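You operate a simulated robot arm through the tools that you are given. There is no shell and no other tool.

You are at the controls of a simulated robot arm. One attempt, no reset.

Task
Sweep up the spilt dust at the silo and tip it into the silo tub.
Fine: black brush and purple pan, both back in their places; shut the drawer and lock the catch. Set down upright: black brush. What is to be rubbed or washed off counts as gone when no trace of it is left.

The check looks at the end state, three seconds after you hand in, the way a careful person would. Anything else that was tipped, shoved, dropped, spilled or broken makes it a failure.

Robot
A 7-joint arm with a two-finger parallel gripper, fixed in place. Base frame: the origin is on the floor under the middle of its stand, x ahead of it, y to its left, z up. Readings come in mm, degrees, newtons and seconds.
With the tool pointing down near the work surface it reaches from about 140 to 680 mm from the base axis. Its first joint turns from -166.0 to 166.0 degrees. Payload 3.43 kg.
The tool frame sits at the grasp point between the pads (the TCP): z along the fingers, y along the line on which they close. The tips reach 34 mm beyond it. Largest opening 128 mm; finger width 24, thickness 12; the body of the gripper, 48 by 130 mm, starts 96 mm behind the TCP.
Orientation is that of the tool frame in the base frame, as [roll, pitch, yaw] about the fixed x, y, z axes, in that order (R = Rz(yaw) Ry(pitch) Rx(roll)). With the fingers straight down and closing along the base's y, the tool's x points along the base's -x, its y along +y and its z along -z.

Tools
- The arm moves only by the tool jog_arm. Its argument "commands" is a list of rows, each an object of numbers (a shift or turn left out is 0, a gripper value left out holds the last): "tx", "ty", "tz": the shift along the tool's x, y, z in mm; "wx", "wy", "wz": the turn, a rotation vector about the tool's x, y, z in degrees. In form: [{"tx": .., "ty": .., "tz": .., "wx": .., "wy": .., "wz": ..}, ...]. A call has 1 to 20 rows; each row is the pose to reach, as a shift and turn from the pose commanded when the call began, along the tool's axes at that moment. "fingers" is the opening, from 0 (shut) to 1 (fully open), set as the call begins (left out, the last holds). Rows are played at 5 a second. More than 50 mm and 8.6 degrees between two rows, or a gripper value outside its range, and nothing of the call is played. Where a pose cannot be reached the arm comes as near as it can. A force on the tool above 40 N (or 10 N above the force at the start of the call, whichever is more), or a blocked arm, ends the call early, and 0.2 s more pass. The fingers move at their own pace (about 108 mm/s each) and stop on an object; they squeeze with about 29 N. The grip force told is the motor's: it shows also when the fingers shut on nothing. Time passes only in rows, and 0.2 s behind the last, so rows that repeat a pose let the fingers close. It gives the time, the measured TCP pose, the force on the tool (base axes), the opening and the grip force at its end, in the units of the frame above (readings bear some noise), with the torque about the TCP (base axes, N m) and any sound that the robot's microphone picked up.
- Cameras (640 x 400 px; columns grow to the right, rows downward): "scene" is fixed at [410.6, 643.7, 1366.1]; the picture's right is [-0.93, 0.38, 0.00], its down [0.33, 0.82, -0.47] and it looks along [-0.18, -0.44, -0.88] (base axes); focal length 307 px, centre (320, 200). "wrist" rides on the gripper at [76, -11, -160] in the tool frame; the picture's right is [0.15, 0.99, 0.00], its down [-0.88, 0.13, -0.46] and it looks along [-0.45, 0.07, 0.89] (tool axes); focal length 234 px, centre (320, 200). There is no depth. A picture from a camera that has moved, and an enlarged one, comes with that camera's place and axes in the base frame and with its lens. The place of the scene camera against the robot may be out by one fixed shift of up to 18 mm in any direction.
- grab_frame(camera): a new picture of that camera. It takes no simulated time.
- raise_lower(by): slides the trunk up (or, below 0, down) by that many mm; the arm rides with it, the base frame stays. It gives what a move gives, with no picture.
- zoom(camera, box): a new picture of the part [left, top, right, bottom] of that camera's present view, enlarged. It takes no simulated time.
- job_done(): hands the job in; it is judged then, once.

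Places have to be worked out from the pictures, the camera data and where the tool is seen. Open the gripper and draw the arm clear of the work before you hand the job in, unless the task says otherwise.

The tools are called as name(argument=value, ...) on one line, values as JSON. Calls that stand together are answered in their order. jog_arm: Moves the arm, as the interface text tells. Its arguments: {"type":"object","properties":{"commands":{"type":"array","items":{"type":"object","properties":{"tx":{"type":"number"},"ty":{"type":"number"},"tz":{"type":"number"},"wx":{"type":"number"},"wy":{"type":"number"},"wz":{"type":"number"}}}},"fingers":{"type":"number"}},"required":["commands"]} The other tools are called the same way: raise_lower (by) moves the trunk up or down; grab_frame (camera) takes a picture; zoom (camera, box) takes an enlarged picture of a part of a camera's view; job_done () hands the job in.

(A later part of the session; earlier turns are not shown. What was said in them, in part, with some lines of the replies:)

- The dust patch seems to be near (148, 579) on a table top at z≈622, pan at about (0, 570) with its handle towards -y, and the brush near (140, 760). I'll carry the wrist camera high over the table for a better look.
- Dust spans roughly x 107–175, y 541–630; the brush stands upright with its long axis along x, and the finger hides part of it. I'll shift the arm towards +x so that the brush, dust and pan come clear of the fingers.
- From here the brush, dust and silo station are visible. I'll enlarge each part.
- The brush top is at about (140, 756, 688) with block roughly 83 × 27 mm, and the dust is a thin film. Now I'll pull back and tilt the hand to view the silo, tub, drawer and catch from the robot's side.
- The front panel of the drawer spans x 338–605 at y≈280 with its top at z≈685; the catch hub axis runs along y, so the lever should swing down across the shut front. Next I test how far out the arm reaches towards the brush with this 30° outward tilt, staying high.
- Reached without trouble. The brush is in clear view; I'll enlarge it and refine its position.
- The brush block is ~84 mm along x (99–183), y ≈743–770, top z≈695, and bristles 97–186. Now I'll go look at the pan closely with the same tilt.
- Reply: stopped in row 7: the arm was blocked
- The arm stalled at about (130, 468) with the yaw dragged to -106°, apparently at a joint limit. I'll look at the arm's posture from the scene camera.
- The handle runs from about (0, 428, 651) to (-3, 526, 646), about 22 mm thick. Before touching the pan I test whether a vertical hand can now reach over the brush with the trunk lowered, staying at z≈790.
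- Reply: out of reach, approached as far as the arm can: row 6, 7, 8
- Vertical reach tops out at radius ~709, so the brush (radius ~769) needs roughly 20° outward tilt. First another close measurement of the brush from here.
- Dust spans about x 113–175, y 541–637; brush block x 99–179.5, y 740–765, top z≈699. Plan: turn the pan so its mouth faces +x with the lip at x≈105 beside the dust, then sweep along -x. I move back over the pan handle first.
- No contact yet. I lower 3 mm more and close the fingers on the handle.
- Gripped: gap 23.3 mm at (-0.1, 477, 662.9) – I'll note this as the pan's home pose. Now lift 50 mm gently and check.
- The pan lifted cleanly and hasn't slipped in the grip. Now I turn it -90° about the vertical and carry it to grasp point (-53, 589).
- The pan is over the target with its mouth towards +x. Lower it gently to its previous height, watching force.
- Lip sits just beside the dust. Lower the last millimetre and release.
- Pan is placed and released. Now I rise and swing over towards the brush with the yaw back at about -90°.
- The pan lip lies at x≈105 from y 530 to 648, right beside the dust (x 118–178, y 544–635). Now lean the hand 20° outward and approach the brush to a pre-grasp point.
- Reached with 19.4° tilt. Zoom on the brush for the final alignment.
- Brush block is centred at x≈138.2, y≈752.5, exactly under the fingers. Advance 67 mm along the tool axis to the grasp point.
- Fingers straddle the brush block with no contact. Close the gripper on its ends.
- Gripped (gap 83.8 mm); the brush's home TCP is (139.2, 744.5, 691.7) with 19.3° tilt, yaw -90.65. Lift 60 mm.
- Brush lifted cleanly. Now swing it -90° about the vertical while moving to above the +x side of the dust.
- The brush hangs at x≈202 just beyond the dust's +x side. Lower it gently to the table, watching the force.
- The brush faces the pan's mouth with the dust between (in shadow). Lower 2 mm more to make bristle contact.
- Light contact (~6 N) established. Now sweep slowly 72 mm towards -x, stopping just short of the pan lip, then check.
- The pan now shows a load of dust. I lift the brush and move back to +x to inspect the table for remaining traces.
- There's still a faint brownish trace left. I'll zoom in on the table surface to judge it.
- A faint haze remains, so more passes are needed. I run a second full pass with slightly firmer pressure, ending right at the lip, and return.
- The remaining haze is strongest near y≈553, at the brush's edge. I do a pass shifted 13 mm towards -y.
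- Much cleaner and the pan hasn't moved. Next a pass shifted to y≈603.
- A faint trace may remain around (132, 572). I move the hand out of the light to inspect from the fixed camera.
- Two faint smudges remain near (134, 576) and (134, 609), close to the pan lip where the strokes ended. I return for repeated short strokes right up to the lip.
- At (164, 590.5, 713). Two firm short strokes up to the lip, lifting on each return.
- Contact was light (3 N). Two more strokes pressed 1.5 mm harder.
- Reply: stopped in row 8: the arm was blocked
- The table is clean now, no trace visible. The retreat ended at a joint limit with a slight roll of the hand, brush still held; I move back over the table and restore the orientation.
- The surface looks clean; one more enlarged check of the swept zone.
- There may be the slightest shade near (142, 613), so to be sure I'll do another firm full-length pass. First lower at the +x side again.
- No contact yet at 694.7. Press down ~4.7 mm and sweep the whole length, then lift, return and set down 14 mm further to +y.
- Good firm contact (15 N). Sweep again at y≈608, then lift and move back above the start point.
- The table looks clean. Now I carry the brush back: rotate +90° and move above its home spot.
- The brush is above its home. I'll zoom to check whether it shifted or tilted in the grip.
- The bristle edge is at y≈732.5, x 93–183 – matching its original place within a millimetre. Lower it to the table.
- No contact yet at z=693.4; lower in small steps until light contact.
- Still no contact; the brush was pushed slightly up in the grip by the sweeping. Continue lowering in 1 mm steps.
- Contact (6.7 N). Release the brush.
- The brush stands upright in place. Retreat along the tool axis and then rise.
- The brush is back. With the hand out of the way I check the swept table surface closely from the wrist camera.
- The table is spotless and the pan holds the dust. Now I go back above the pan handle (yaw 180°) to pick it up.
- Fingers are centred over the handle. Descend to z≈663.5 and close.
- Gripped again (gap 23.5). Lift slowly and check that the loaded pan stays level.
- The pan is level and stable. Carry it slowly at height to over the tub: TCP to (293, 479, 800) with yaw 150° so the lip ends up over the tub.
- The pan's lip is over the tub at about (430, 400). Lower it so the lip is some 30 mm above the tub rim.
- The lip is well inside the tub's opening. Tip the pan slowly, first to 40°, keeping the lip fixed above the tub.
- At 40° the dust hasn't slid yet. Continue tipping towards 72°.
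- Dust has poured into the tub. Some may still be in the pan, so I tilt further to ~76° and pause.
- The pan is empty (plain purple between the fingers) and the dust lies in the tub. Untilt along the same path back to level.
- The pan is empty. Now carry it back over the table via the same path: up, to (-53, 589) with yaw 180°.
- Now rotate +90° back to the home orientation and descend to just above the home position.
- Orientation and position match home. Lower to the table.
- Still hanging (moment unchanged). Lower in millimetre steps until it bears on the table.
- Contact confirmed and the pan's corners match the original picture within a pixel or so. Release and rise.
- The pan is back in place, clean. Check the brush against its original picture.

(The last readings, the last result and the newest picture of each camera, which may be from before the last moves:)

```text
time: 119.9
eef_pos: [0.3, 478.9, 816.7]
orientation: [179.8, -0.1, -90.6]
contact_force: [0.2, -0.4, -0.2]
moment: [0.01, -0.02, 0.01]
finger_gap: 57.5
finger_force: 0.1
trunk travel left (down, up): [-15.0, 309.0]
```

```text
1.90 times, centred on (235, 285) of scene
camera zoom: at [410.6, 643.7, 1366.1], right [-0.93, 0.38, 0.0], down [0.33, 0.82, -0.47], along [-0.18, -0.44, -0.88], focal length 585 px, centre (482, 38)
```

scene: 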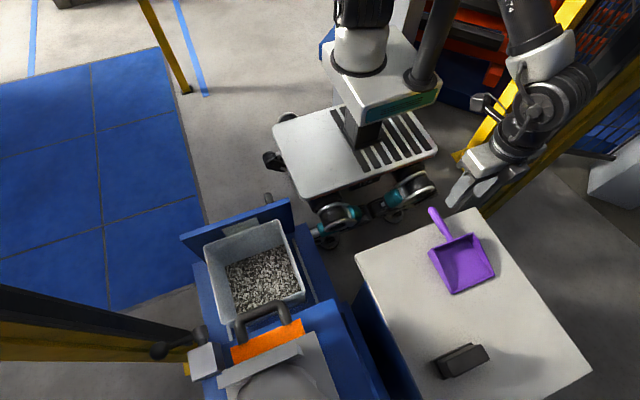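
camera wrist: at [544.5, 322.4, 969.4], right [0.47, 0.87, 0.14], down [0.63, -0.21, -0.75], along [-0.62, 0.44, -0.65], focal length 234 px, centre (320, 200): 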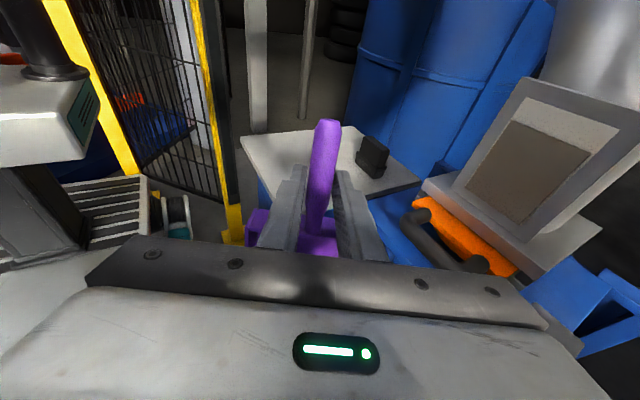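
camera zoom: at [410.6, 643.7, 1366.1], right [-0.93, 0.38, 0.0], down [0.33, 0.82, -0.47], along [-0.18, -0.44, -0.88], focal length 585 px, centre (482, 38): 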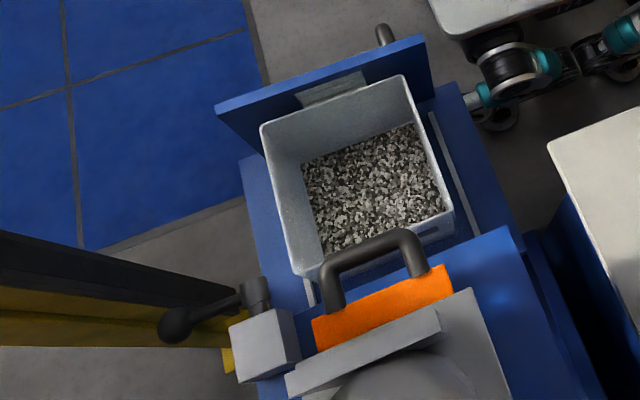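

Both tools match their original places. Next the drawer: I'll move in front of its panel (x≈474, y≈200) with the fingers partly open so the tips straddle the window.

jog_arm(commands=[{"tx": 21.1, "ty": -36.7, "tz": 1.3}, {"tx": 42.2, "ty": -73.4, "tz": 2.6}, {"tx": 63.2, "ty": -110, "tz": 3.9}, {"tx": 84.3, "ty": -146.7, "tz": 5.2}, {"tx": 105.4, "ty": -183.4, "tz": 6.5}, {"tx": 126.5, "ty": -220, "tz": 7.8}, {"tx": 147.5, "ty": -256.8, "tz": 9.2}, {"tx": 168.6, "ty": -293.5, "tz": 10.5}, {"tx": 189.7, "ty": -330.2, "tz": 11.8}, {"tx": 210.8, "ty": -366.8, "tz": 13}, {"tx": 231.8, "ty": -403.5, "tz": 14.4}, {"tx": 252.9, "ty": -440.2, "tz": 15.7}, {"tx": 274, "ty": -476.9, "tz": 17}, {"tx": 274, "ty": -476.9, "tz": 17}], fingers=0.8)

grab_frame(camera="wrist")

grab_frame(camera="scene")

```text
time: 122.9
eef_pos: [472.5, 199.1, 797.5]
orientation: [179.9, -0.1, -90.6]
contact_force: [-0.4, -0.2, -0.2]
moment: [0.0, 0.02, -0.02]
finger_gap: 102.8
finger_force: 0.0
trunk travel left (down, up): [-15.0, 309.0]
```

```text
taken
camera wrist: at [483.0, 122.9, 957.2], right [-0.99, -0.14, 0.0], down [-0.12, 0.88, 0.45], along [-0.06, 0.45, -0.89], focal length 234 px, centre (320, 200)
```

wrist: 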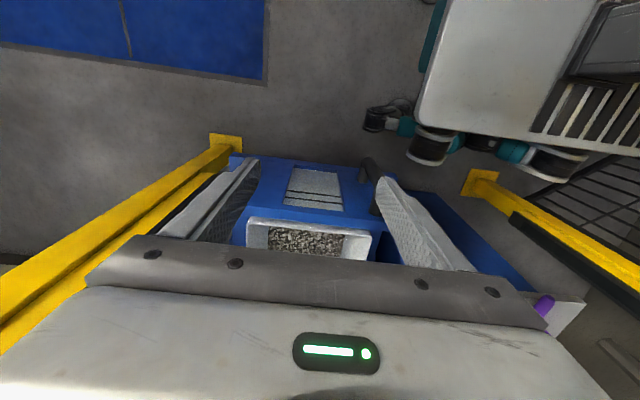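

```text
taken
```

scene: 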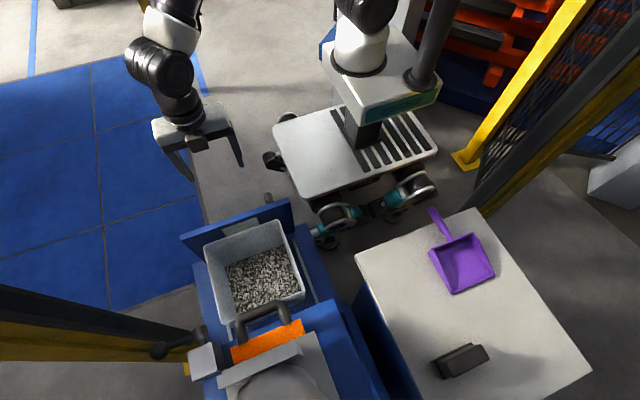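

I can see the drawer front and window. Zoom for a precise location of panel, handle and window.

zoom(camera="wrist", box=[210, 140, 420, 260])

```text
3.05 times, centred on (315, 200) of wrist
camera zoom: at [483.0, 122.9, 957.2], right [-0.99, -0.14, 0.0], down [-0.12, 0.88, 0.45], along [-0.06, 0.45, -0.89], focal length 714 px, centre (335, 200)
```

zoom: 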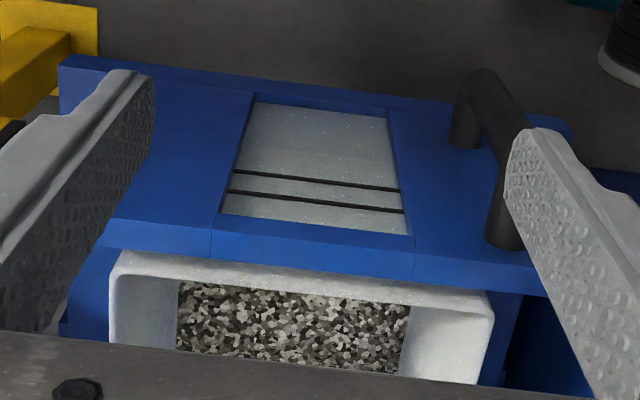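

Panel geometry confirmed: window x 425–513, handle at x≈385. Now lean the fingers 40° outward and go down in front of the panel.

jog_arm(commands=[{"wy": -8, "tx": 4}, {"wy": -16, "tx": 8}, {"wy": -24, "tx": 12}, {"wy": -32, "tx": 15}, {"wy": -40, "tx": 18}, {"wy": -40, "tx": 18}])

```text
time: 124.3
eef_pos: [474.0, 180.4, 799.8]
orientation: [-180.0, 40.0, -90.6]
contact_force: [0.1, -0.1, -0.6]
moment: [0.01, -0.01, -0.01]
finger_gap: 102.5
finger_force: 0.0
trunk travel left (down, up): [-15.0, 309.0]
```

Tilt achieved. Descend in front of the panel and stop ~15 mm short of it.

jog_arm(commands=[{"tx": 24.75, "tz": 29.5}, {"tx": 49.5, "tz": 59}, {"tx": 74.3, "tz": 88.5}, {"tx": 99, "tz": 118}, {"tx": 80, "tz": 134}, {"tx": 59.5, "tz": 151.2}, {"tx": 59.5, "tz": 151.2}])

grab_frame(camera="wrist")

grab_frame(camera="scene")

```text
time: 125.9
eef_pos: [474.3, 231.8, 643.0]
orientation: [-180.0, 39.9, -90.6]
contact_force: [-0.4, 0.4, 0.6]
moment: [-0.01, -0.03, 0.01]
finger_gap: 102.5
finger_force: 0.1
trunk travel left (down, up): [-15.0, 309.0]
```

```text
taken
camera wrist: at [483.3, 70.6, 718.2], right [-0.99, -0.1, -0.09], down [-0.13, 0.38, 0.91], along [-0.06, 0.92, -0.39], focal length 234 px, centre (320, 200)
```

wrist: 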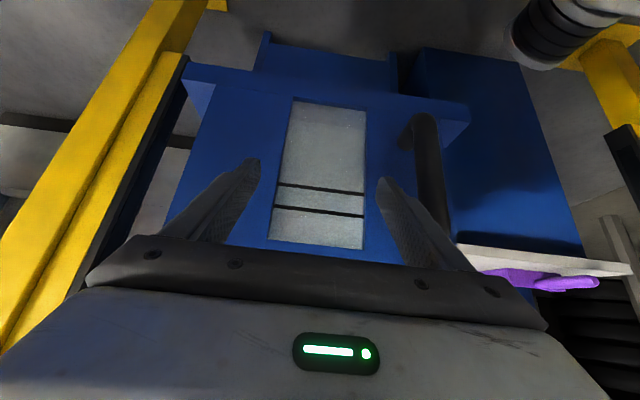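

```text
taken
```

scene: 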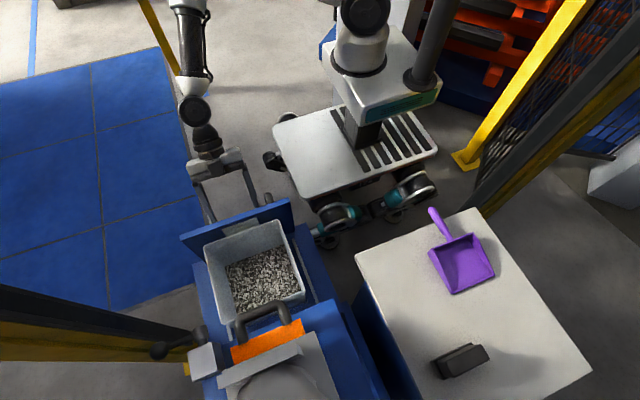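

Fingertips straddle the window just before the panel. Push gently in +y, first 30 mm.

jog_arm(commands=[{"tx": -4.6, "tz": 3.86}, {"tx": -9.2, "ty": 0.1, "tz": 7.7}, {"tx": -13.8, "ty": 0.2, "tz": 11.6}, {"tx": -18.4, "ty": 0.25, "tz": 15.4}, {"tx": -23, "ty": 0.3, "tz": 19.3}, {"tx": -23, "ty": 0.3, "tz": 19.3}])

zoom(camera="scene", box=[150, 130, 350, 290])

```text
time: 127.3
eef_pos: [475.3, 261.9, 645.1]
orientation: [180.0, 39.9, -90.5]
contact_force: [0.2, -2.4, -0.7]
moment: [-0.06, -0.06, 0.1]
finger_gap: 101.8
finger_force: 0.0
trunk travel left (down, up): [-15.0, 309.0]
```

```text
2.50 times, centred on (250, 210) of scene
camera zoom: at [410.6, 643.7, 1366.1], right [-0.93, 0.38, 0.0], down [0.33, 0.82, -0.47], along [-0.18, -0.44, -0.88], focal length 767 px, centre (495, 175)
```

zoom: 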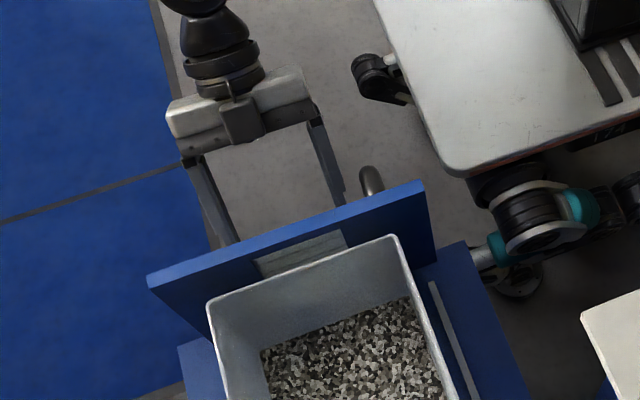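

The drawer moves with just a few newtons. Keep pushing 150 mm at a steady pace.

jog_arm(commands=[{"tx": -6.1, "ty": 0.1, "tz": 5.1}, {"tx": -12.3, "ty": 0.2, "tz": 10.3}, {"tx": -18.4, "ty": 0.3, "tz": 15.4}, {"tx": -24.5, "ty": 0.3, "tz": 20.6}, {"tx": -30.6, "ty": 0.4, "tz": 25.7}, {"tx": -36.8, "ty": 0.5, "tz": 30.9}, {"tx": -42.9, "ty": 0.6, "tz": 36}, {"tx": -49, "ty": 0.7, "tz": 41.1}, {"tx": -55.2, "ty": 0.8, "tz": 46.3}, {"tx": -61.3, "ty": 0.8, "tz": 51.4}, {"tx": -67.4, "ty": 0.9, "tz": 56.6}, {"tx": -73.5, "ty": 1, "tz": 61.7}, {"tx": -79.7, "ty": 1.1, "tz": 66.9}, {"tx": -85.8, "ty": 1.2, "tz": 72}, {"tx": -91.9, "ty": 1.3, "tz": 77.2}, {"tx": -98, "ty": 1.3, "tz": 82.3}, {"tx": -104.2, "ty": 1.4, "tz": 87.4}, {"tx": -110.3, "ty": 1.5, "tz": 92.6}, {"tx": -115, "ty": 1.6, "tz": 96.5}, {"tx": -115, "ty": 1.6, "tz": 96.5}])

grab_frame(camera="scene")

grab_frame(camera="wrist")

```text
time: 131.5
eef_pos: [474.1, 410.4, 644.9]
orientation: [179.9, 39.9, -90.7]
contact_force: [0.8, -1.4, 0.3]
moment: [-0.07, 0.01, 0.11]
finger_gap: 102.3
finger_force: 0.2
trunk travel left (down, up): [-15.0, 309.0]
```

```text
taken
```

scene: 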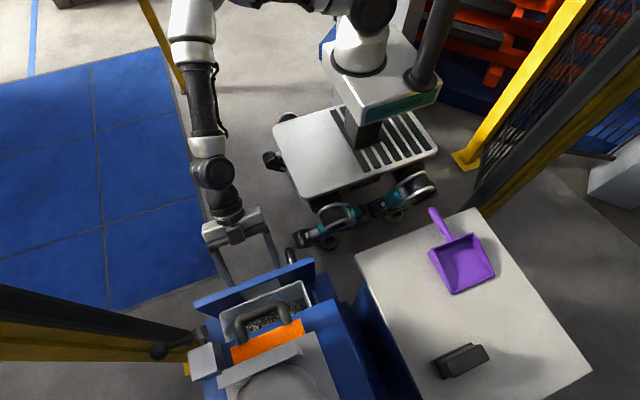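

```text
taken
camera wrist: at [483.6, 250.6, 719.4], right [-0.99, -0.1, -0.09], down [-0.13, 0.38, 0.91], along [-0.06, 0.92, -0.39], focal length 234 px, centre (320, 200)
```

wrist: 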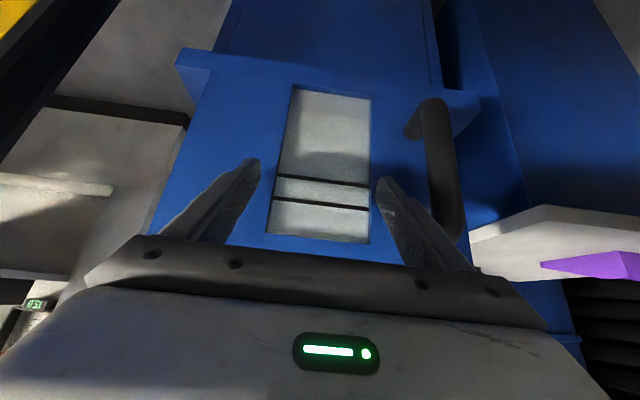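

The drawer front is at about y≈441. Continue another 84 mm, then approach the stop slowly.

jog_arm(commands=[{"tx": -6.1, "ty": 0.1, "tz": 5.1}, {"tx": -12.3, "ty": 0.2, "tz": 10.3}, {"tx": -18.4, "ty": 0.3, "tz": 15.4}, {"tx": -24.5, "ty": 0.3, "tz": 20.6}, {"tx": -30.6, "ty": 0.4, "tz": 25.7}, {"tx": -36.8, "ty": 0.5, "tz": 30.9}, {"tx": -42.9, "ty": 0.6, "tz": 36}, {"tx": -49, "ty": 0.7, "tz": 41.1}, {"tx": -55.2, "ty": 0.8, "tz": 46.3}, {"tx": -60, "ty": 0.8, "tz": 50.4}, {"tx": -64.3, "ty": 0.9, "tz": 54}, {"tx": -64.3, "ty": 0.9, "tz": 54}])

zoom(camera="scene", box=[140, 220, 360, 400])

```text
time: 134.1
eef_pos: [473.9, 496.1, 645.3]
orientation: [180.0, 39.9, -90.5]
contact_force: [0.6, -1.0, -1.3]
moment: [-0.04, -0.01, 0.05]
finger_gap: 102.1
finger_force: 0.1
trunk travel left (down, up): [-15.0, 309.0]
```

```text
2.22 times, centred on (250, 310) of scene
camera zoom: at [410.6, 643.7, 1366.1], right [-0.93, 0.38, 0.0], down [0.33, 0.82, -0.47], along [-0.18, -0.44, -0.88], focal length 682 px, centre (476, -44)
```

zoom: 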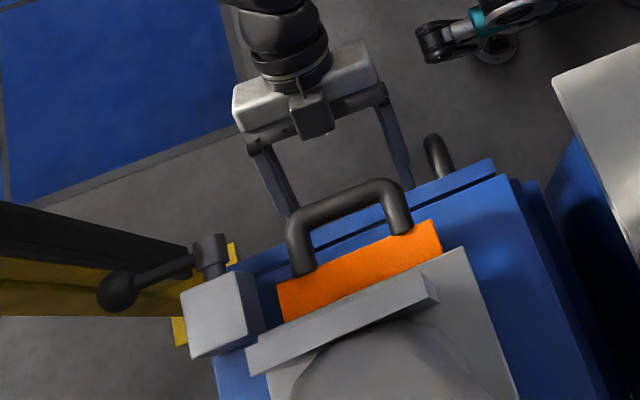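

Almost shut; a narrow gap remains. Push slowly on until the stop is felt.

jog_arm(commands=[{"tx": -2.3, "tz": 1.9}, {"tx": -4.6, "tz": 3.9}, {"tx": -6.9, "ty": 0.1, "tz": 5.8}, {"tx": -9.2, "ty": 0.1, "tz": 7.7}, {"tx": -9.2, "ty": 0.1, "tz": 7.7}])

zoom(camera="scene", box=[140, 220, 360, 400])

```text
time: 135.3
eef_pos: [473.4, 508.1, 644.0]
orientation: [179.9, 39.9, -90.7]
contact_force: [0.0, -1.3, -0.1]
moment: [-0.04, 0.0, 0.07]
finger_gap: 101.8
finger_force: 0.1
trunk travel left (down, up): [-15.0, 309.0]
```

```text
2.22 times, centred on (250, 310) of scene
camera zoom: at [410.6, 643.7, 1366.1], right [-0.93, 0.38, 0.0], down [0.33, 0.82, -0.47], along [-0.18, -0.44, -0.88], focal length 682 px, centre (476, -44)
```

zoom: 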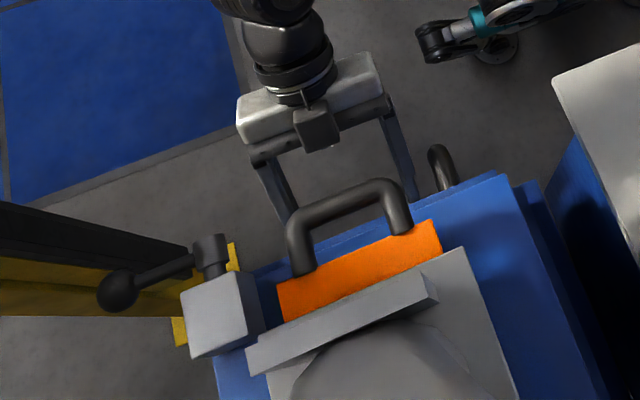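

Gap is closing, no stop yet (1.3 N). Continue in small steps.

jog_arm(commands=[{"tx": -1.5, "tz": 1.3}, {"tx": -3.1, "tz": 2.6}, {"tx": -4.6, "tz": 3.9}, {"tx": -6.1, "ty": 0.1, "tz": 5.1}, {"tx": -7.7, "ty": 0.1, "tz": 6.4}, {"tx": -7.7, "ty": 0.1, "tz": 6.4}])

zoom(camera="scene", box=[140, 220, 360, 400])

```text
time: 136.1
eef_pos: [476.4, 509.5, 642.1]
orientation: [179.9, 39.4, -90.6]
contact_force: [-0.7, -2.2, 0.3]
moment: [0.22, -0.01, -0.02]
finger_gap: 102.6
finger_force: 0.4
trunk travel left (down, up): [-15.0, 309.0]
stopped in row 4: the force on the tool passed its limit at 44 N (the readings are from after the stop); the commanded pose is now the measured one
```

```text
2.22 times, centred on (250, 310) of scene
camera zoom: at [410.6, 643.7, 1366.1], right [-0.93, 0.38, 0.0], down [0.33, 0.82, -0.47], along [-0.18, -0.44, -0.88], focal length 682 px, centre (476, -44)
```

zoom: 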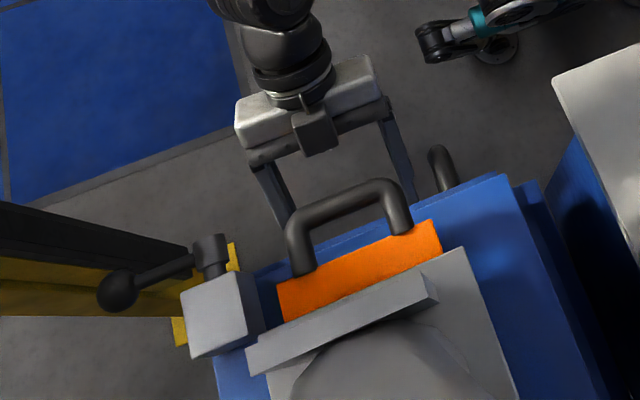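

The drawer is against its stop (44 N). Retract, rise, and then look at the catch.

jog_arm(commands=[{"tx": 15, "tz": -13}, {"tx": 46, "tz": -38.6}, {"tx": 77, "ty": 0, "tz": -64}, {"tx": 100, "tz": -83}, {"tx": 85, "tz": -120}, {"tx": 60, "tz": -155}, {"tx": 40, "tz": -185}, {"tx": 40, "tz": -185}])

grab_frame(camera="wrist")

zoom(camera="scene", box=[140, 240, 340, 400])

```text
time: 137.9
eef_pos: [472.4, 360.0, 759.7]
orientation: [179.8, 39.5, -90.6]
contact_force: [0.5, -0.2, -0.3]
moment: [0.0, -0.02, 0.01]
finger_gap: 102.5
finger_force: 0.1
trunk travel left (down, up): [-15.0, 309.0]
```

```text
taken
camera wrist: at [482.0, 200.3, 835.5], right [-0.99, -0.1, -0.09], down [-0.12, 0.39, 0.91], along [-0.06, 0.91, -0.4], focal length 234 px, centre (320, 200)
```

wrist: 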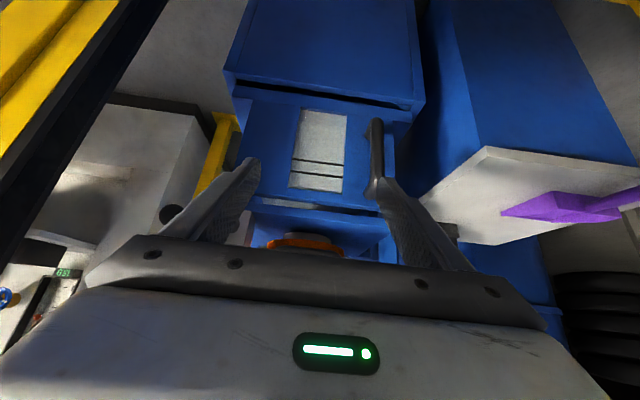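

```text
2.50 times, centred on (240, 320) of scene
camera zoom: at [410.6, 643.7, 1366.1], right [-0.93, 0.38, 0.0], down [0.33, 0.82, -0.47], along [-0.18, -0.44, -0.88], focal length 767 px, centre (520, -100)
```

zoom: 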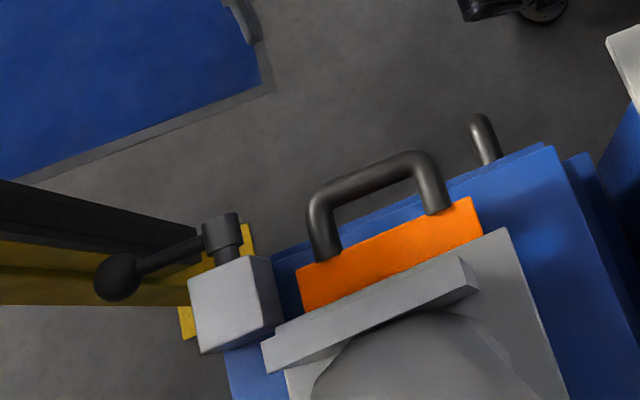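

The drawer is flush. Close the fingers and shift to get an unobstructed view of the catch.

jog_arm(commands=[{"tx": -1, "ty": -14, "tz": -25}, {"tx": -2.5, "ty": -28.3, "tz": -49.8}, {"tx": -2.5, "ty": -28.3, "tz": -49.8}, {"tx": -2.5, "ty": -28.3, "tz": -49.8}], fingers=0)

grab_frame(camera="wrist")

zoom(camera="wrist", box=[160, 130, 360, 255])

```text
time: 138.9
eef_pos: [502.8, 332.0, 799.5]
orientation: [179.9, 39.5, -90.5]
contact_force: [0.8, 0.0, -0.2]
moment: [-0.02, 0.0, 0.0]
finger_gap: 0.1
finger_force: 29.0
trunk travel left (down, up): [-15.0, 309.0]
```

```text
taken
camera wrist: at [512.2, 170.8, 874.3], right [-0.99, -0.1, -0.09], down [-0.13, 0.39, 0.91], along [-0.06, 0.91, -0.4], focal length 234 px, centre (320, 200)
```

wrist: 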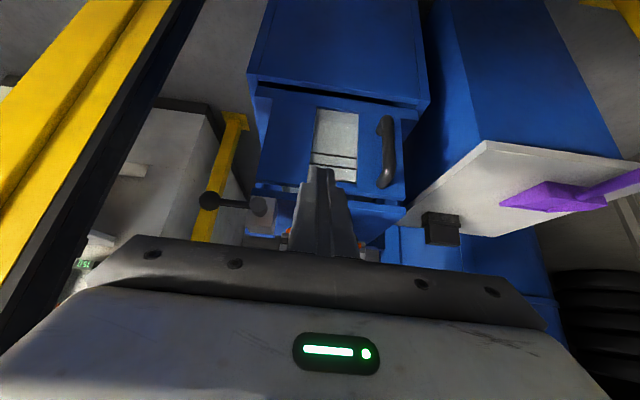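

```text
3.20 times, centred on (260, 192) of wrist
camera zoom: at [512.2, 170.8, 874.3], right [-0.99, -0.1, -0.09], down [-0.13, 0.39, 0.91], along [-0.06, 0.91, -0.4], focal length 749 px, centre (512, 224)
```

zoom: 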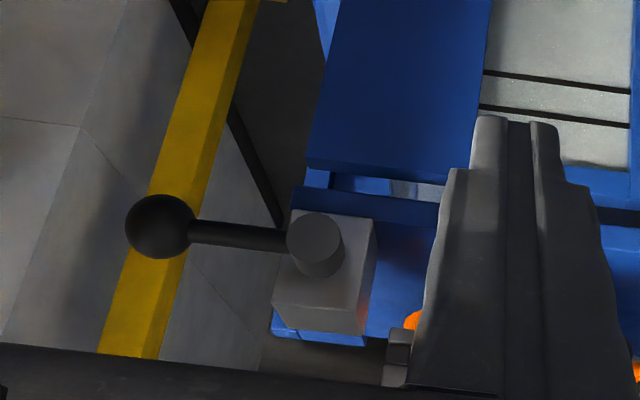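

The view confirms the layout: the lever points +x from the hub (586, 525, 742) and, swung down 90°, its ball would sit in front of the shut drawer panel. I now bring the closed fingers up above the lever, turning the lean towards azimuth 65°.

jog_arm(commands=[{"tx": -23.8, "ty": -14, "tz": 9.9, "wx": 3.9, "wz": 4.7}, {"tx": -47.5, "ty": -28, "tz": 19.8, "wx": 7.8, "wz": 9.5}, {"tx": -71.3, "ty": -42, "tz": 29.6, "wx": 11.7, "wz": 14.2}, {"tx": -95, "ty": -56.1, "tz": 39.5, "wx": 15.6, "wz": 18.9}, {"tx": -95, "ty": -56.1, "tz": 39.5, "wx": 15.6, "wz": 18.9}])

```text
time: 140.1
eef_pos: [558.6, 430.6, 829.1]
orientation: [179.8, 39.5, -115.2]
contact_force: [0.1, 0.3, -1.4]
moment: [0.01, 0.01, 0.0]
finger_gap: 0.1
finger_force: 29.1
trunk travel left (down, up): [-15.0, 309.0]
```

Good. Now lean to 60° and move above the lever rod.

jog_arm(commands=[{"tx": -21.5, "ty": -7.7, "tz": 23.8, "wy": -6.8}, {"tx": -43, "ty": -15.4, "tz": 47.6, "wy": -13.7}, {"tx": -64.6, "ty": -23.1, "tz": 71.4, "wy": -20.5}, {"tx": -64.6, "ty": -23.1, "tz": 71.4, "wy": -20.5}])

grab_frame(camera="wrist")

zoom(camera="scene", box=[120, 260, 320, 400])

```text
time: 141.1
eef_pos: [620.2, 507.7, 816.6]
orientation: [179.9, 60.0, -115.2]
contact_force: [-0.9, 0.8, -0.3]
moment: [0.0, -0.02, 0.01]
finger_gap: 0.0
finger_force: 29.1
trunk travel left (down, up): [-15.0, 309.0]
```

```text
taken
camera wrist: at [555.3, 343.4, 830.7], right [-0.93, 0.35, -0.13], down [-0.1, 0.1, 0.99], along [0.36, 0.93, -0.05], focal length 234 px, centre (320, 200)
```

wrist: 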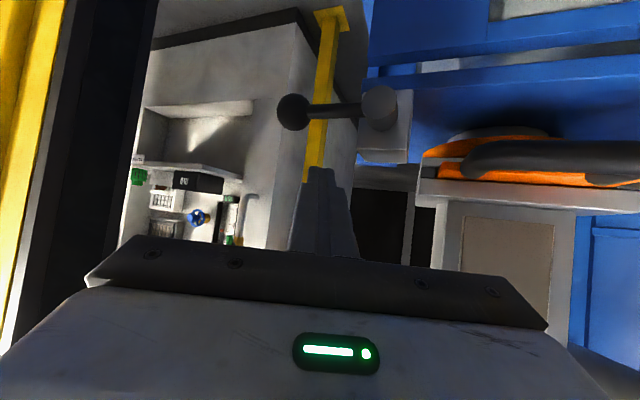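

```text
2.86 times, centred on (220, 330) of scene
camera zoom: at [410.6, 643.7, 1366.1], right [-0.93, 0.38, 0.0], down [0.33, 0.82, -0.47], along [-0.18, -0.44, -0.88], focal length 877 px, centre (606, -171)
```

zoom: 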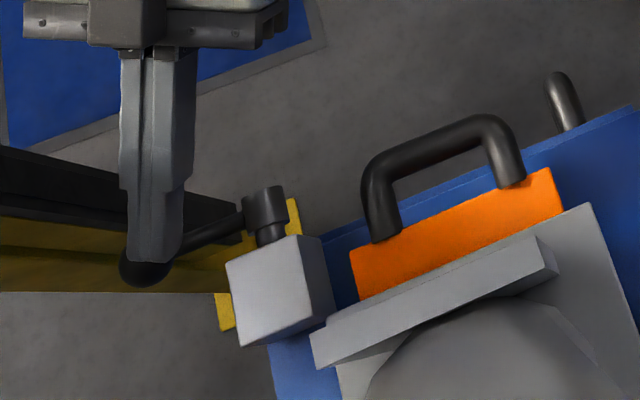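

Fingers hover over the rod between ball and hub. Descend to just above the rod.

jog_arm(commands=[{"tx": 10.5, "ty": -0.2, "tz": 7.4}, {"tx": 20.8, "ty": -0.4, "tz": 14.7}, {"tx": 31.1, "ty": -0.5, "tz": 22.1}, {"tx": 31.1, "ty": -0.5, "tz": 22.1}])

zoom(camera="wrist", box=[240, 60, 440, 260])

zoom(camera="scene", box=[130, 290, 290, 400])

```text
time: 142.1
eef_pos: [622.8, 510.9, 778.2]
orientation: [179.9, 59.8, -115.2]
contact_force: [0.0, -0.6, 0.4]
moment: [-0.03, 0.02, 0.0]
finger_gap: 0.1
finger_force: 29.1
trunk travel left (down, up): [-15.0, 309.0]
```

```text
2.00 times, centred on (340, 160) of wrist
camera zoom: at [557.4, 345.8, 793.0], right [-0.93, 0.35, -0.13], down [-0.1, 0.1, 0.99], along [0.36, 0.93, -0.06], focal length 468 px, centre (280, 280)
```

zoom: 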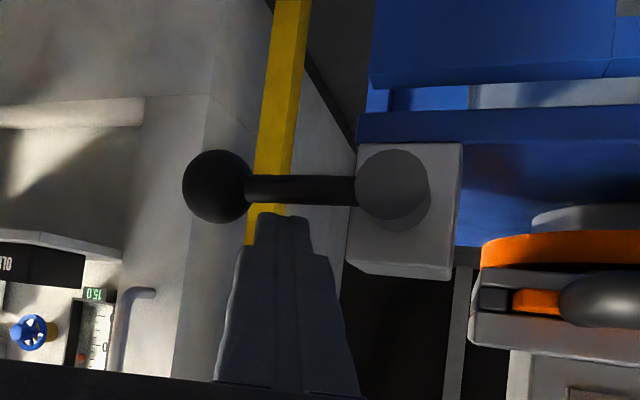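

```text
3.64 times, centred on (210, 345) of scene
camera zoom: at [410.6, 643.7, 1366.1], right [-0.93, 0.38, 0.0], down [0.33, 0.82, -0.47], along [-0.18, -0.44, -0.88], focal length 1116 px, centre (720, -327)
```

zoom: 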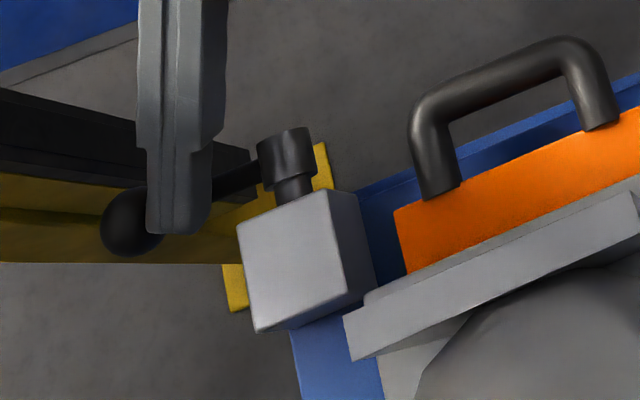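

The fingertip sits just over the rod between ball and hub. Push down gently to rotate the lever ~15° first.

jog_arm(commands=[{"tx": 3, "ty": 1.5, "tz": 1.1}, {"tx": 5.9, "ty": 2.2, "tz": 2.2}, {"tx": 9, "ty": 0.8, "tz": 5}, {"tx": 12, "ty": -0.3, "tz": 7.3}, {"tx": 14.6, "ty": -1.4, "tz": 9.2}, {"tx": 14.6, "ty": -1.4, "tz": 9.2}])

zoom(camera="wrist", box=[240, 60, 440, 260])

```text
time: 143.5
eef_pos: [623.6, 507.9, 760.3]
orientation: [180.0, 60.0, -115.2]
contact_force: [-0.2, -0.7, -0.2]
moment: [0.0, 0.01, 0.03]
finger_gap: 0.1
finger_force: 28.7
trunk travel left (down, up): [-15.0, 309.0]
```

```text
2.00 times, centred on (340, 160) of wrist
camera zoom: at [559.1, 344.1, 774.8], right [-0.93, 0.35, -0.13], down [-0.1, 0.1, 0.99], along [0.36, 0.93, -0.06], focal length 468 px, centre (280, 280)
```

zoom: 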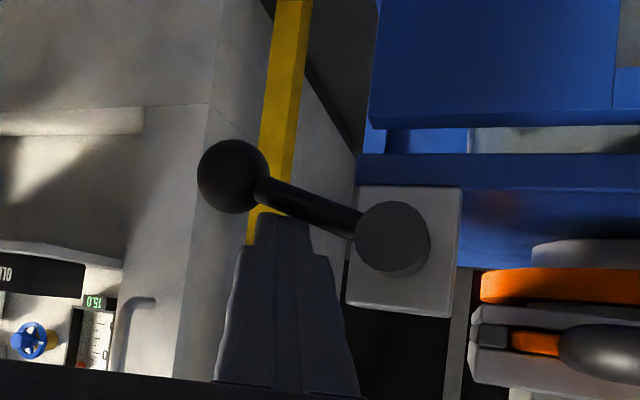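

The lever turns easily, now ~20° down. Continue following the arc to ~60°.

jog_arm(commands=[{"tx": 4.6, "ty": -0.2, "tz": 4}, {"tx": 9, "ty": -0.2, "tz": 7.9}, {"tx": 14.3, "ty": 0.6, "tz": 10.6}, {"tx": 19.6, "ty": 1.6, "tz": 13}, {"tx": 24.8, "ty": 3.6, "tz": 15}, {"tx": 29.8, "ty": 6, "tz": 16.5}, {"tx": 29.8, "ty": 6, "tz": 16.5}])

zoom(camera="wrist", box=[240, 40, 440, 240])

zoom(camera="scene", box=[130, 290, 290, 400])

```text
time: 145.1
eef_pos: [618.2, 509.6, 726.4]
orientation: [179.9, 59.9, -115.1]
contact_force: [1.2, -0.5, 0.4]
moment: [0.01, -0.01, -0.03]
finger_gap: 0.0
finger_force: 28.7
trunk travel left (down, up): [-15.0, 309.0]
```

```text
2.00 times, centred on (340, 140) of wrist
camera zoom: at [554.1, 346.1, 741.2], right [-0.93, 0.35, -0.13], down [-0.1, 0.1, 0.99], along [0.36, 0.93, -0.06], focal length 468 px, centre (280, 320)
```

zoom: 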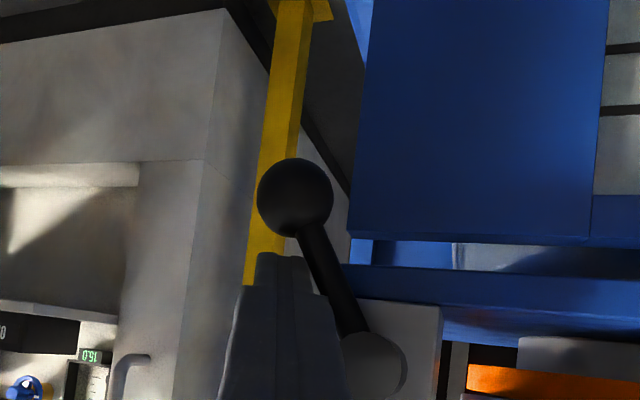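

```text
3.64 times, centred on (210, 345) of scene
camera zoom: at [410.6, 643.7, 1366.1], right [-0.93, 0.38, 0.0], down [0.33, 0.82, -0.47], along [-0.18, -0.44, -0.88], focal length 1116 px, centre (720, -327)
```

zoom: 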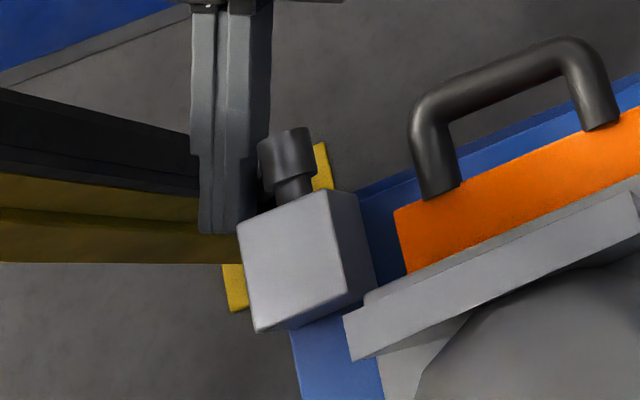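

The lever is ~60° down. Continue to bring it to vertical, pushing now towards -x, and watch the force.

jog_arm(commands=[{"tx": 4.66, "ty": 2.74, "tz": -0.07}, {"tx": 9.3, "ty": 6.1, "tz": -0.5}, {"tx": 14, "ty": 10, "tz": -1.2}, {"tx": 17.7, "ty": 14.5, "tz": -1.5}, {"tx": 17.7, "ty": 14.5, "tz": -1.5}])

zoom(camera="wrist", box=[240, 40, 440, 240])

zoom(camera="scene", box=[130, 290, 290, 400])

```text
time: 146.3
eef_pos: [602.1, 506.4, 712.5]
orientation: [179.9, 60.0, -115.2]
contact_force: [1.0, -0.2, 1.6]
moment: [-0.03, -0.02, 0.02]
finger_gap: 0.0
finger_force: 29.3
trunk travel left (down, up): [-15.0, 309.0]
```

```text
2.00 times, centred on (340, 140) of wrist
camera zoom: at [536.8, 342.7, 726.9], right [-0.93, 0.35, -0.13], down [-0.1, 0.1, 0.99], along [0.36, 0.93, -0.06], focal length 468 px, centre (280, 320)
```

zoom: 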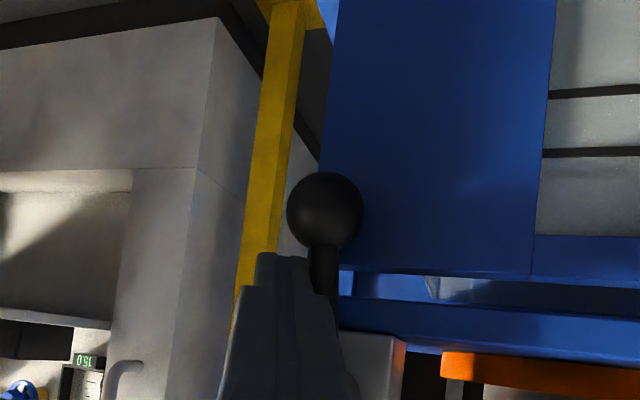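

```text
3.64 times, centred on (210, 345) of scene
camera zoom: at [410.6, 643.7, 1366.1], right [-0.93, 0.38, 0.0], down [0.33, 0.82, -0.47], along [-0.18, -0.44, -0.88], focal length 1116 px, centre (720, -327)
```

zoom: 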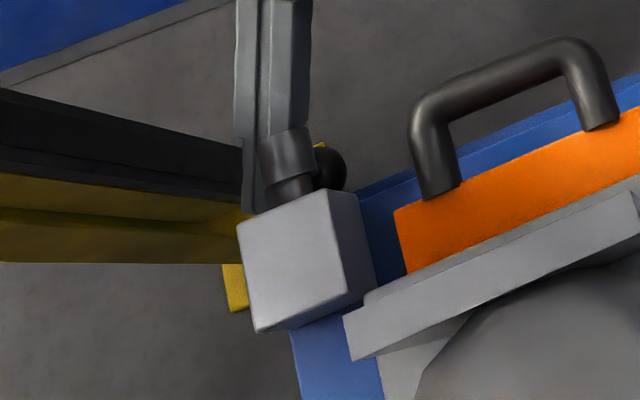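

The lever is at about 85°, its ball now in front of the drawer panel's edge. Push a bit further -x to find the stop.

jog_arm(commands=[{"tx": 1.5, "ty": 1.8, "tz": 0}, {"tx": 2.8, "ty": 3.6, "tz": -0.2}, {"tx": 3.9, "ty": 5.4, "tz": -0.7}, {"tx": 4.8, "ty": 7.2, "tz": -1.2}, {"tx": 4.8, "ty": 7.2, "tz": -1.2}])

zoom(camera="wrist", box=[240, 40, 440, 240])

zoom(camera="scene", box=[130, 290, 290, 400])

```text
time: 147.5
eef_pos: [595.4, 506.8, 709.7]
orientation: [-179.9, 60.1, -115.2]
contact_force: [14.4, 2.3, 1.1]
moment: [0.07, -0.08, -0.2]
finger_gap: 0.0
finger_force: 28.9
trunk travel left (down, up): [-15.0, 309.0]
```

```text
2.00 times, centred on (340, 140) of wrist
camera zoom: at [529.8, 342.3, 722.8], right [-0.93, 0.36, -0.13], down [-0.1, 0.1, 0.99], along [0.37, 0.93, -0.05], focal length 468 px, centre (280, 320)
```

zoom: 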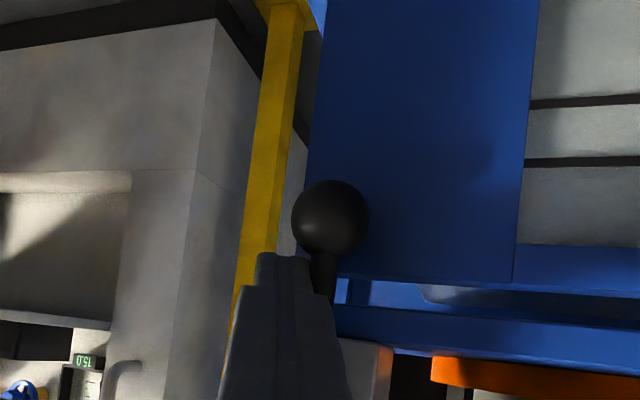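

```text
3.64 times, centred on (210, 345) of scene
camera zoom: at [410.6, 643.7, 1366.1], right [-0.93, 0.38, 0.0], down [0.33, 0.82, -0.47], along [-0.18, -0.44, -0.88], focal length 1116 px, centre (720, -327)
```

zoom: 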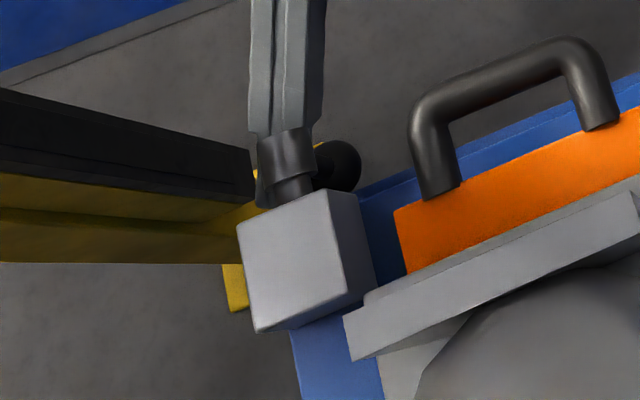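

Resistance rises (14 N) with the lever now pointing straight down (~90°). One more small nudge to confirm it's at the stop.

jog_arm(commands=[{"tx": 0.4, "ty": 1.8, "tz": -0.7}, {"tx": 0.4, "ty": 1.8, "tz": -0.7}])

```text
time: 148.1
eef_pos: [594.9, 505.3, 709.2]
orientation: [-179.8, 60.2, -115.1]
contact_force: [24.1, 1.5, 2.0]
moment: [0.05, -0.07, -0.36]
finger_gap: 0.0
finger_force: 29.3
trunk travel left (down, up): [-15.0, 309.0]
```

24 N with no further motion: the catch is at its stop, lever straight down across the drawer front. Back off to +x first, then withdraw in -y.

jog_arm(commands=[{"tx": -2.55, "ty": -10.86, "tz": 4.42}, {"tx": -4.5, "ty": -24.2, "tz": -2.2}, {"tx": 8.6, "ty": -43.9, "tz": -35}, {"tx": 20.3, "ty": -63.1, "tz": -75.2}, {"tx": 27.6, "ty": -74.2, "tz": -119.8}, {"tx": 27.6, "ty": -74.2, "tz": -119.8}])

grab_frame(camera="wrist")

zoom(camera="wrist", box=[240, 40, 500, 240])

grab_frame(camera="scene")

```text
time: 149.5
eef_pos: [609.2, 370.2, 744.0]
orientation: [179.9, 59.9, -115.1]
contact_force: [0.1, 0.1, 0.1]
moment: [-0.02, 0.0, 0.0]
finger_gap: 0.1
finger_force: 29.6
trunk travel left (down, up): [-15.0, 309.0]
```

```text
taken
camera wrist: at [545.0, 205.7, 758.2], right [-0.93, 0.35, -0.13], down [-0.1, 0.1, 0.99], along [0.36, 0.93, -0.06], focal length 234 px, centre (320, 200)
```

wrist: 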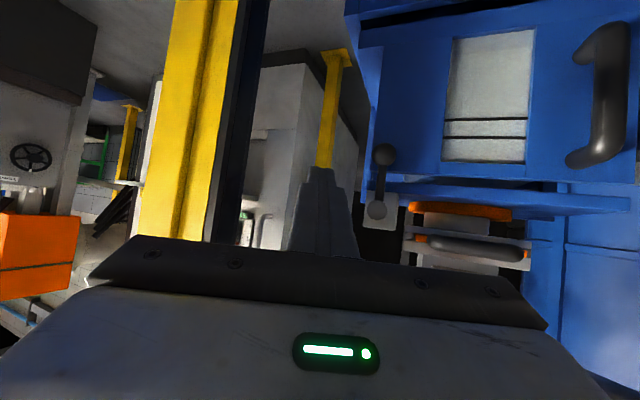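

```text
2.00 times, centred on (370, 140) of wrist
camera zoom: at [545.0, 205.7, 758.2], right [-0.93, 0.35, -0.13], down [-0.1, 0.1, 0.99], along [0.36, 0.93, -0.06], focal length 468 px, centre (220, 320)
```

zoom: 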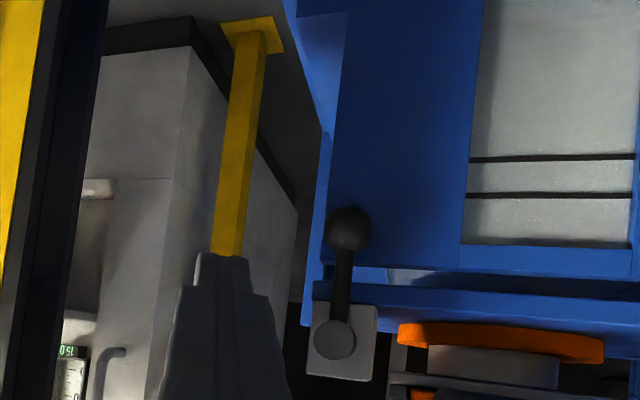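

```text
taken
```

scene: 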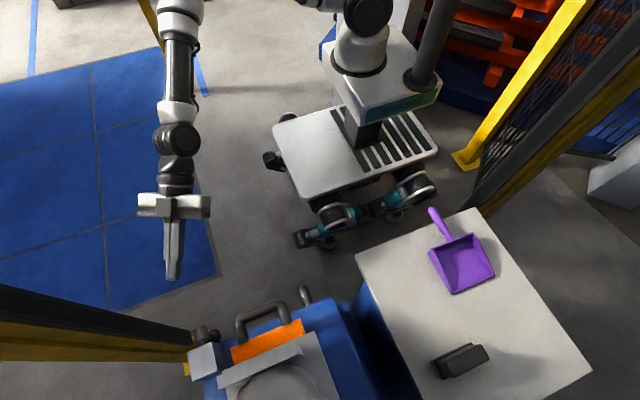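

The lever hangs exactly vertical (ball at (585, 666) under hub (585, 743)) across the shut drawer. Now open the gripper and draw the arm well clear.

jog_arm(commands=[{"tx": -5, "tz": -43}, {"tx": -10, "tz": -87}, {"tx": -15, "tz": -130, "wy": 8}, {"tx": -20, "tz": -173, "wy": 16}, {"tx": -25, "tz": -217, "wy": 24}, {"tx": -30, "tz": -260, "wy": 32}, {"tx": -30, "tz": -260, "wy": 32}], fingers=0.6)

grab_frame(camera="scene")

grab_frame(camera="wrist")

zoom(camera="scene", box=[340, 190, 600, 400])

zoom(camera="scene", box=[140, 260, 370, 400])

```text
time: 151.1
eef_pos: [519.5, 179.3, 897.9]
orientation: [179.9, 27.8, -115.1]
contact_force: [1.1, 0.4, 0.3]
moment: [0.0, -0.01, -0.02]
finger_gap: 76.9
finger_force: 0.1
trunk travel left (down, up): [-15.0, 309.0]
```

```text
taken
```

scene: 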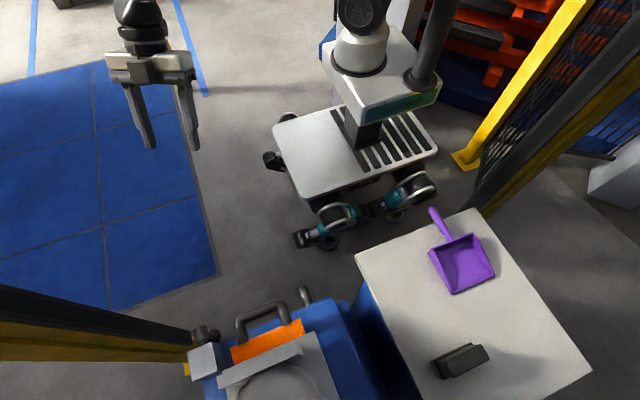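

```text
taken
camera wrist: at [470.3, 45.0, 1004.5], right [-0.95, 0.3, -0.07], down [0.12, 0.57, 0.81], along [0.28, 0.77, -0.58], focal length 234 px, centre (320, 200)
```

wrist: 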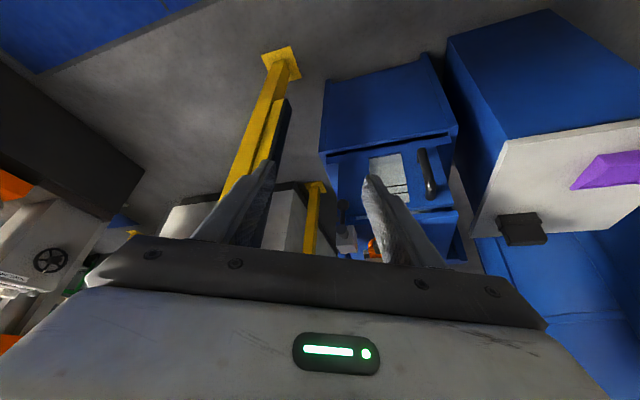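

```text
1.90 times, centred on (470, 295) of scene
camera zoom: at [410.6, 643.7, 1366.1], right [-0.93, 0.38, 0.0], down [0.33, 0.82, -0.47], along [-0.18, -0.44, -0.88], focal length 585 px, centre (34, 19)
```

zoom: 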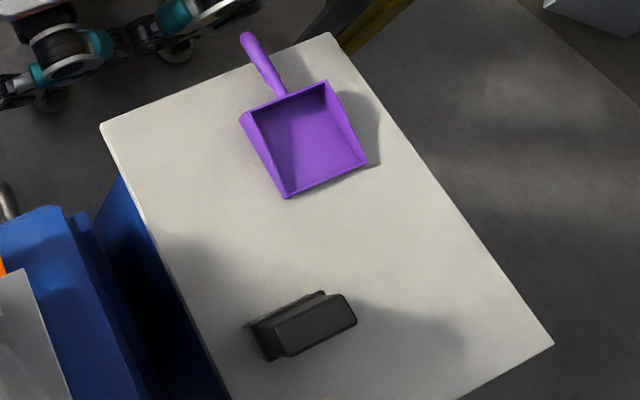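

```text
2.78 times, centred on (255, 330) of scene
camera zoom: at [410.6, 643.7, 1366.1], right [-0.93, 0.38, 0.0], down [0.33, 0.82, -0.47], along [-0.18, -0.44, -0.88], focal length 854 px, centre (501, -162)
```

zoom: 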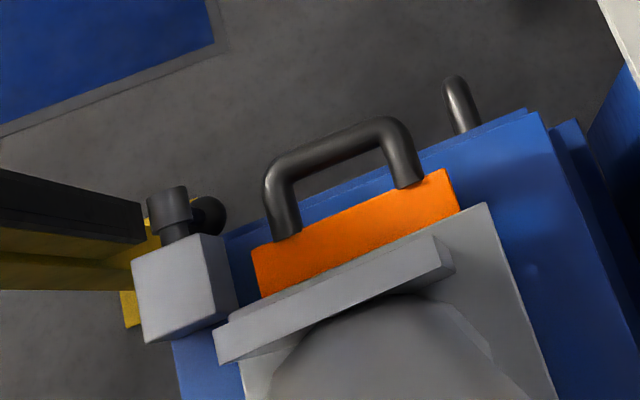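

Everything looks in order. A last close check of the table for any trace of dust, and of the floor around the drawer.

zoom(camera="scene", box=[360, 240, 460, 320])

zoom(camera="scene", box=[440, 270, 580, 380])

zoom(camera="wrist", box=[310, 40, 480, 260])

```text
5.00 times, centred on (410, 280) of scene
camera zoom: at [410.6, 643.7, 1366.1], right [-0.93, 0.38, 0.0], down [0.33, 0.82, -0.47], along [-0.18, -0.44, -0.88], focal length 1535 px, centre (-130, -200)
```

zoom: 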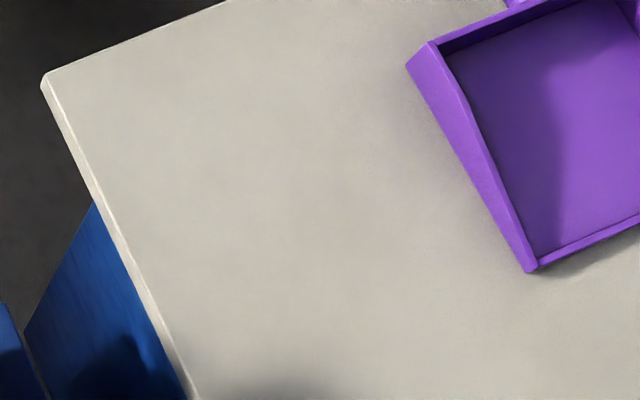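

```text
3.64 times, centred on (510, 325) of scene
camera zoom: at [410.6, 643.7, 1366.1], right [-0.93, 0.38, 0.0], down [0.33, 0.82, -0.47], along [-0.18, -0.44, -0.88], focal length 1116 px, centre (-371, -254)
```

zoom: 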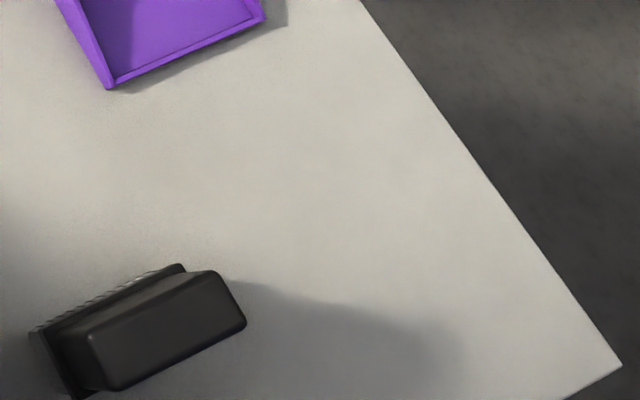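

```text
1.82 times, centred on (395, 150) of wrist
camera zoom: at [470.3, 45.0, 1004.5], right [-0.95, 0.3, -0.07], down [0.12, 0.57, 0.81], along [0.28, 0.77, -0.58], focal length 426 px, centre (184, 291)
```

zoom: 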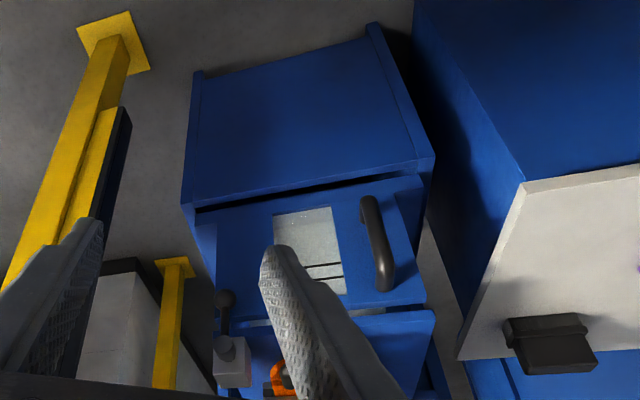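

One more high magnification look at where the last smudges were.

zoom(camera="scene", box=[385, 260, 445, 310])

zoom(camera="scene", box=[360, 240, 420, 290])

```text
8.00 times, centred on (415, 285) of scene
camera zoom: at [410.6, 643.7, 1366.1], right [-0.93, 0.38, 0.0], down [0.33, 0.82, -0.47], along [-0.18, -0.44, -0.88], focal length 2456 px, centre (-440, -480)
```

zoom: 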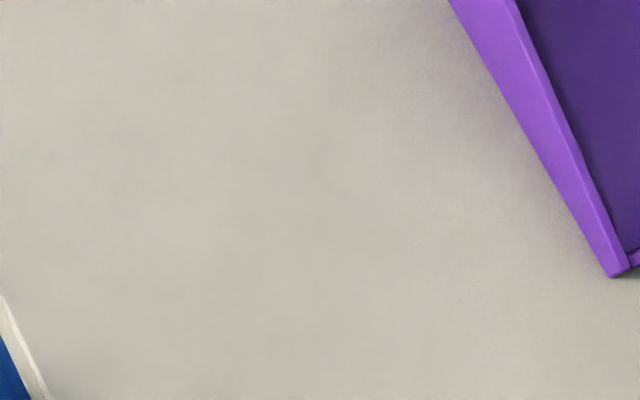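

```text
8.00 times, centred on (390, 265) of scene
camera zoom: at [410.6, 643.7, 1366.1], right [-0.93, 0.38, 0.0], down [0.33, 0.82, -0.47], along [-0.18, -0.44, -0.88], focal length 2456 px, centre (-240, -320)
```

zoom: 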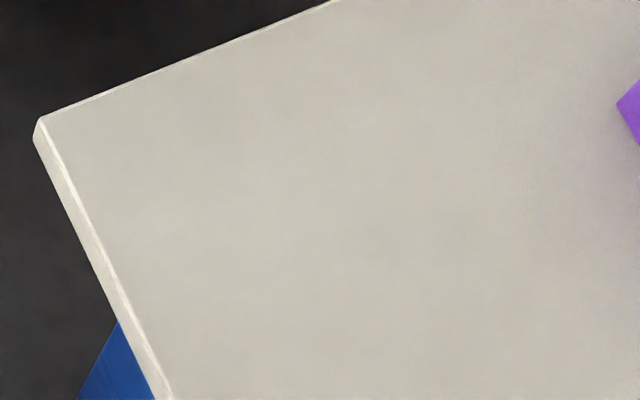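

The table is uniformly clean, the dust is in the tub, and the drawer is shut with the catch down. The pan and the upright brush are back in place, the gripper is open and the arm is clear, so I hand the job in.

job_done()

```text
The job is handed in.
```

The spilt dust is in the silo tub and the job is handed in. I don't have the judge's verdict.

- **Dust:** It took several passes with the brush, and close-up pictures showed no trace left on the table. The pan was empty after tipping.
- **Brush and pan:** Both are back where they started, within a few millimetres by the pictures, and the brush is standing upright.
- **Drawer and catch:** I pushed the drawer in until it hit its stop. The catch lever is turned straight down across the drawer front, and it did not move any further under a firm push.
- **Arm:** The gripper is open and the arm is clear. The trunk is still 110 mm lower than at the start, because I needed the extra reach and left it there.

I read "locked" from the lever sitting across the drawer and stopping there; nothing on the machine marked which position was locked.
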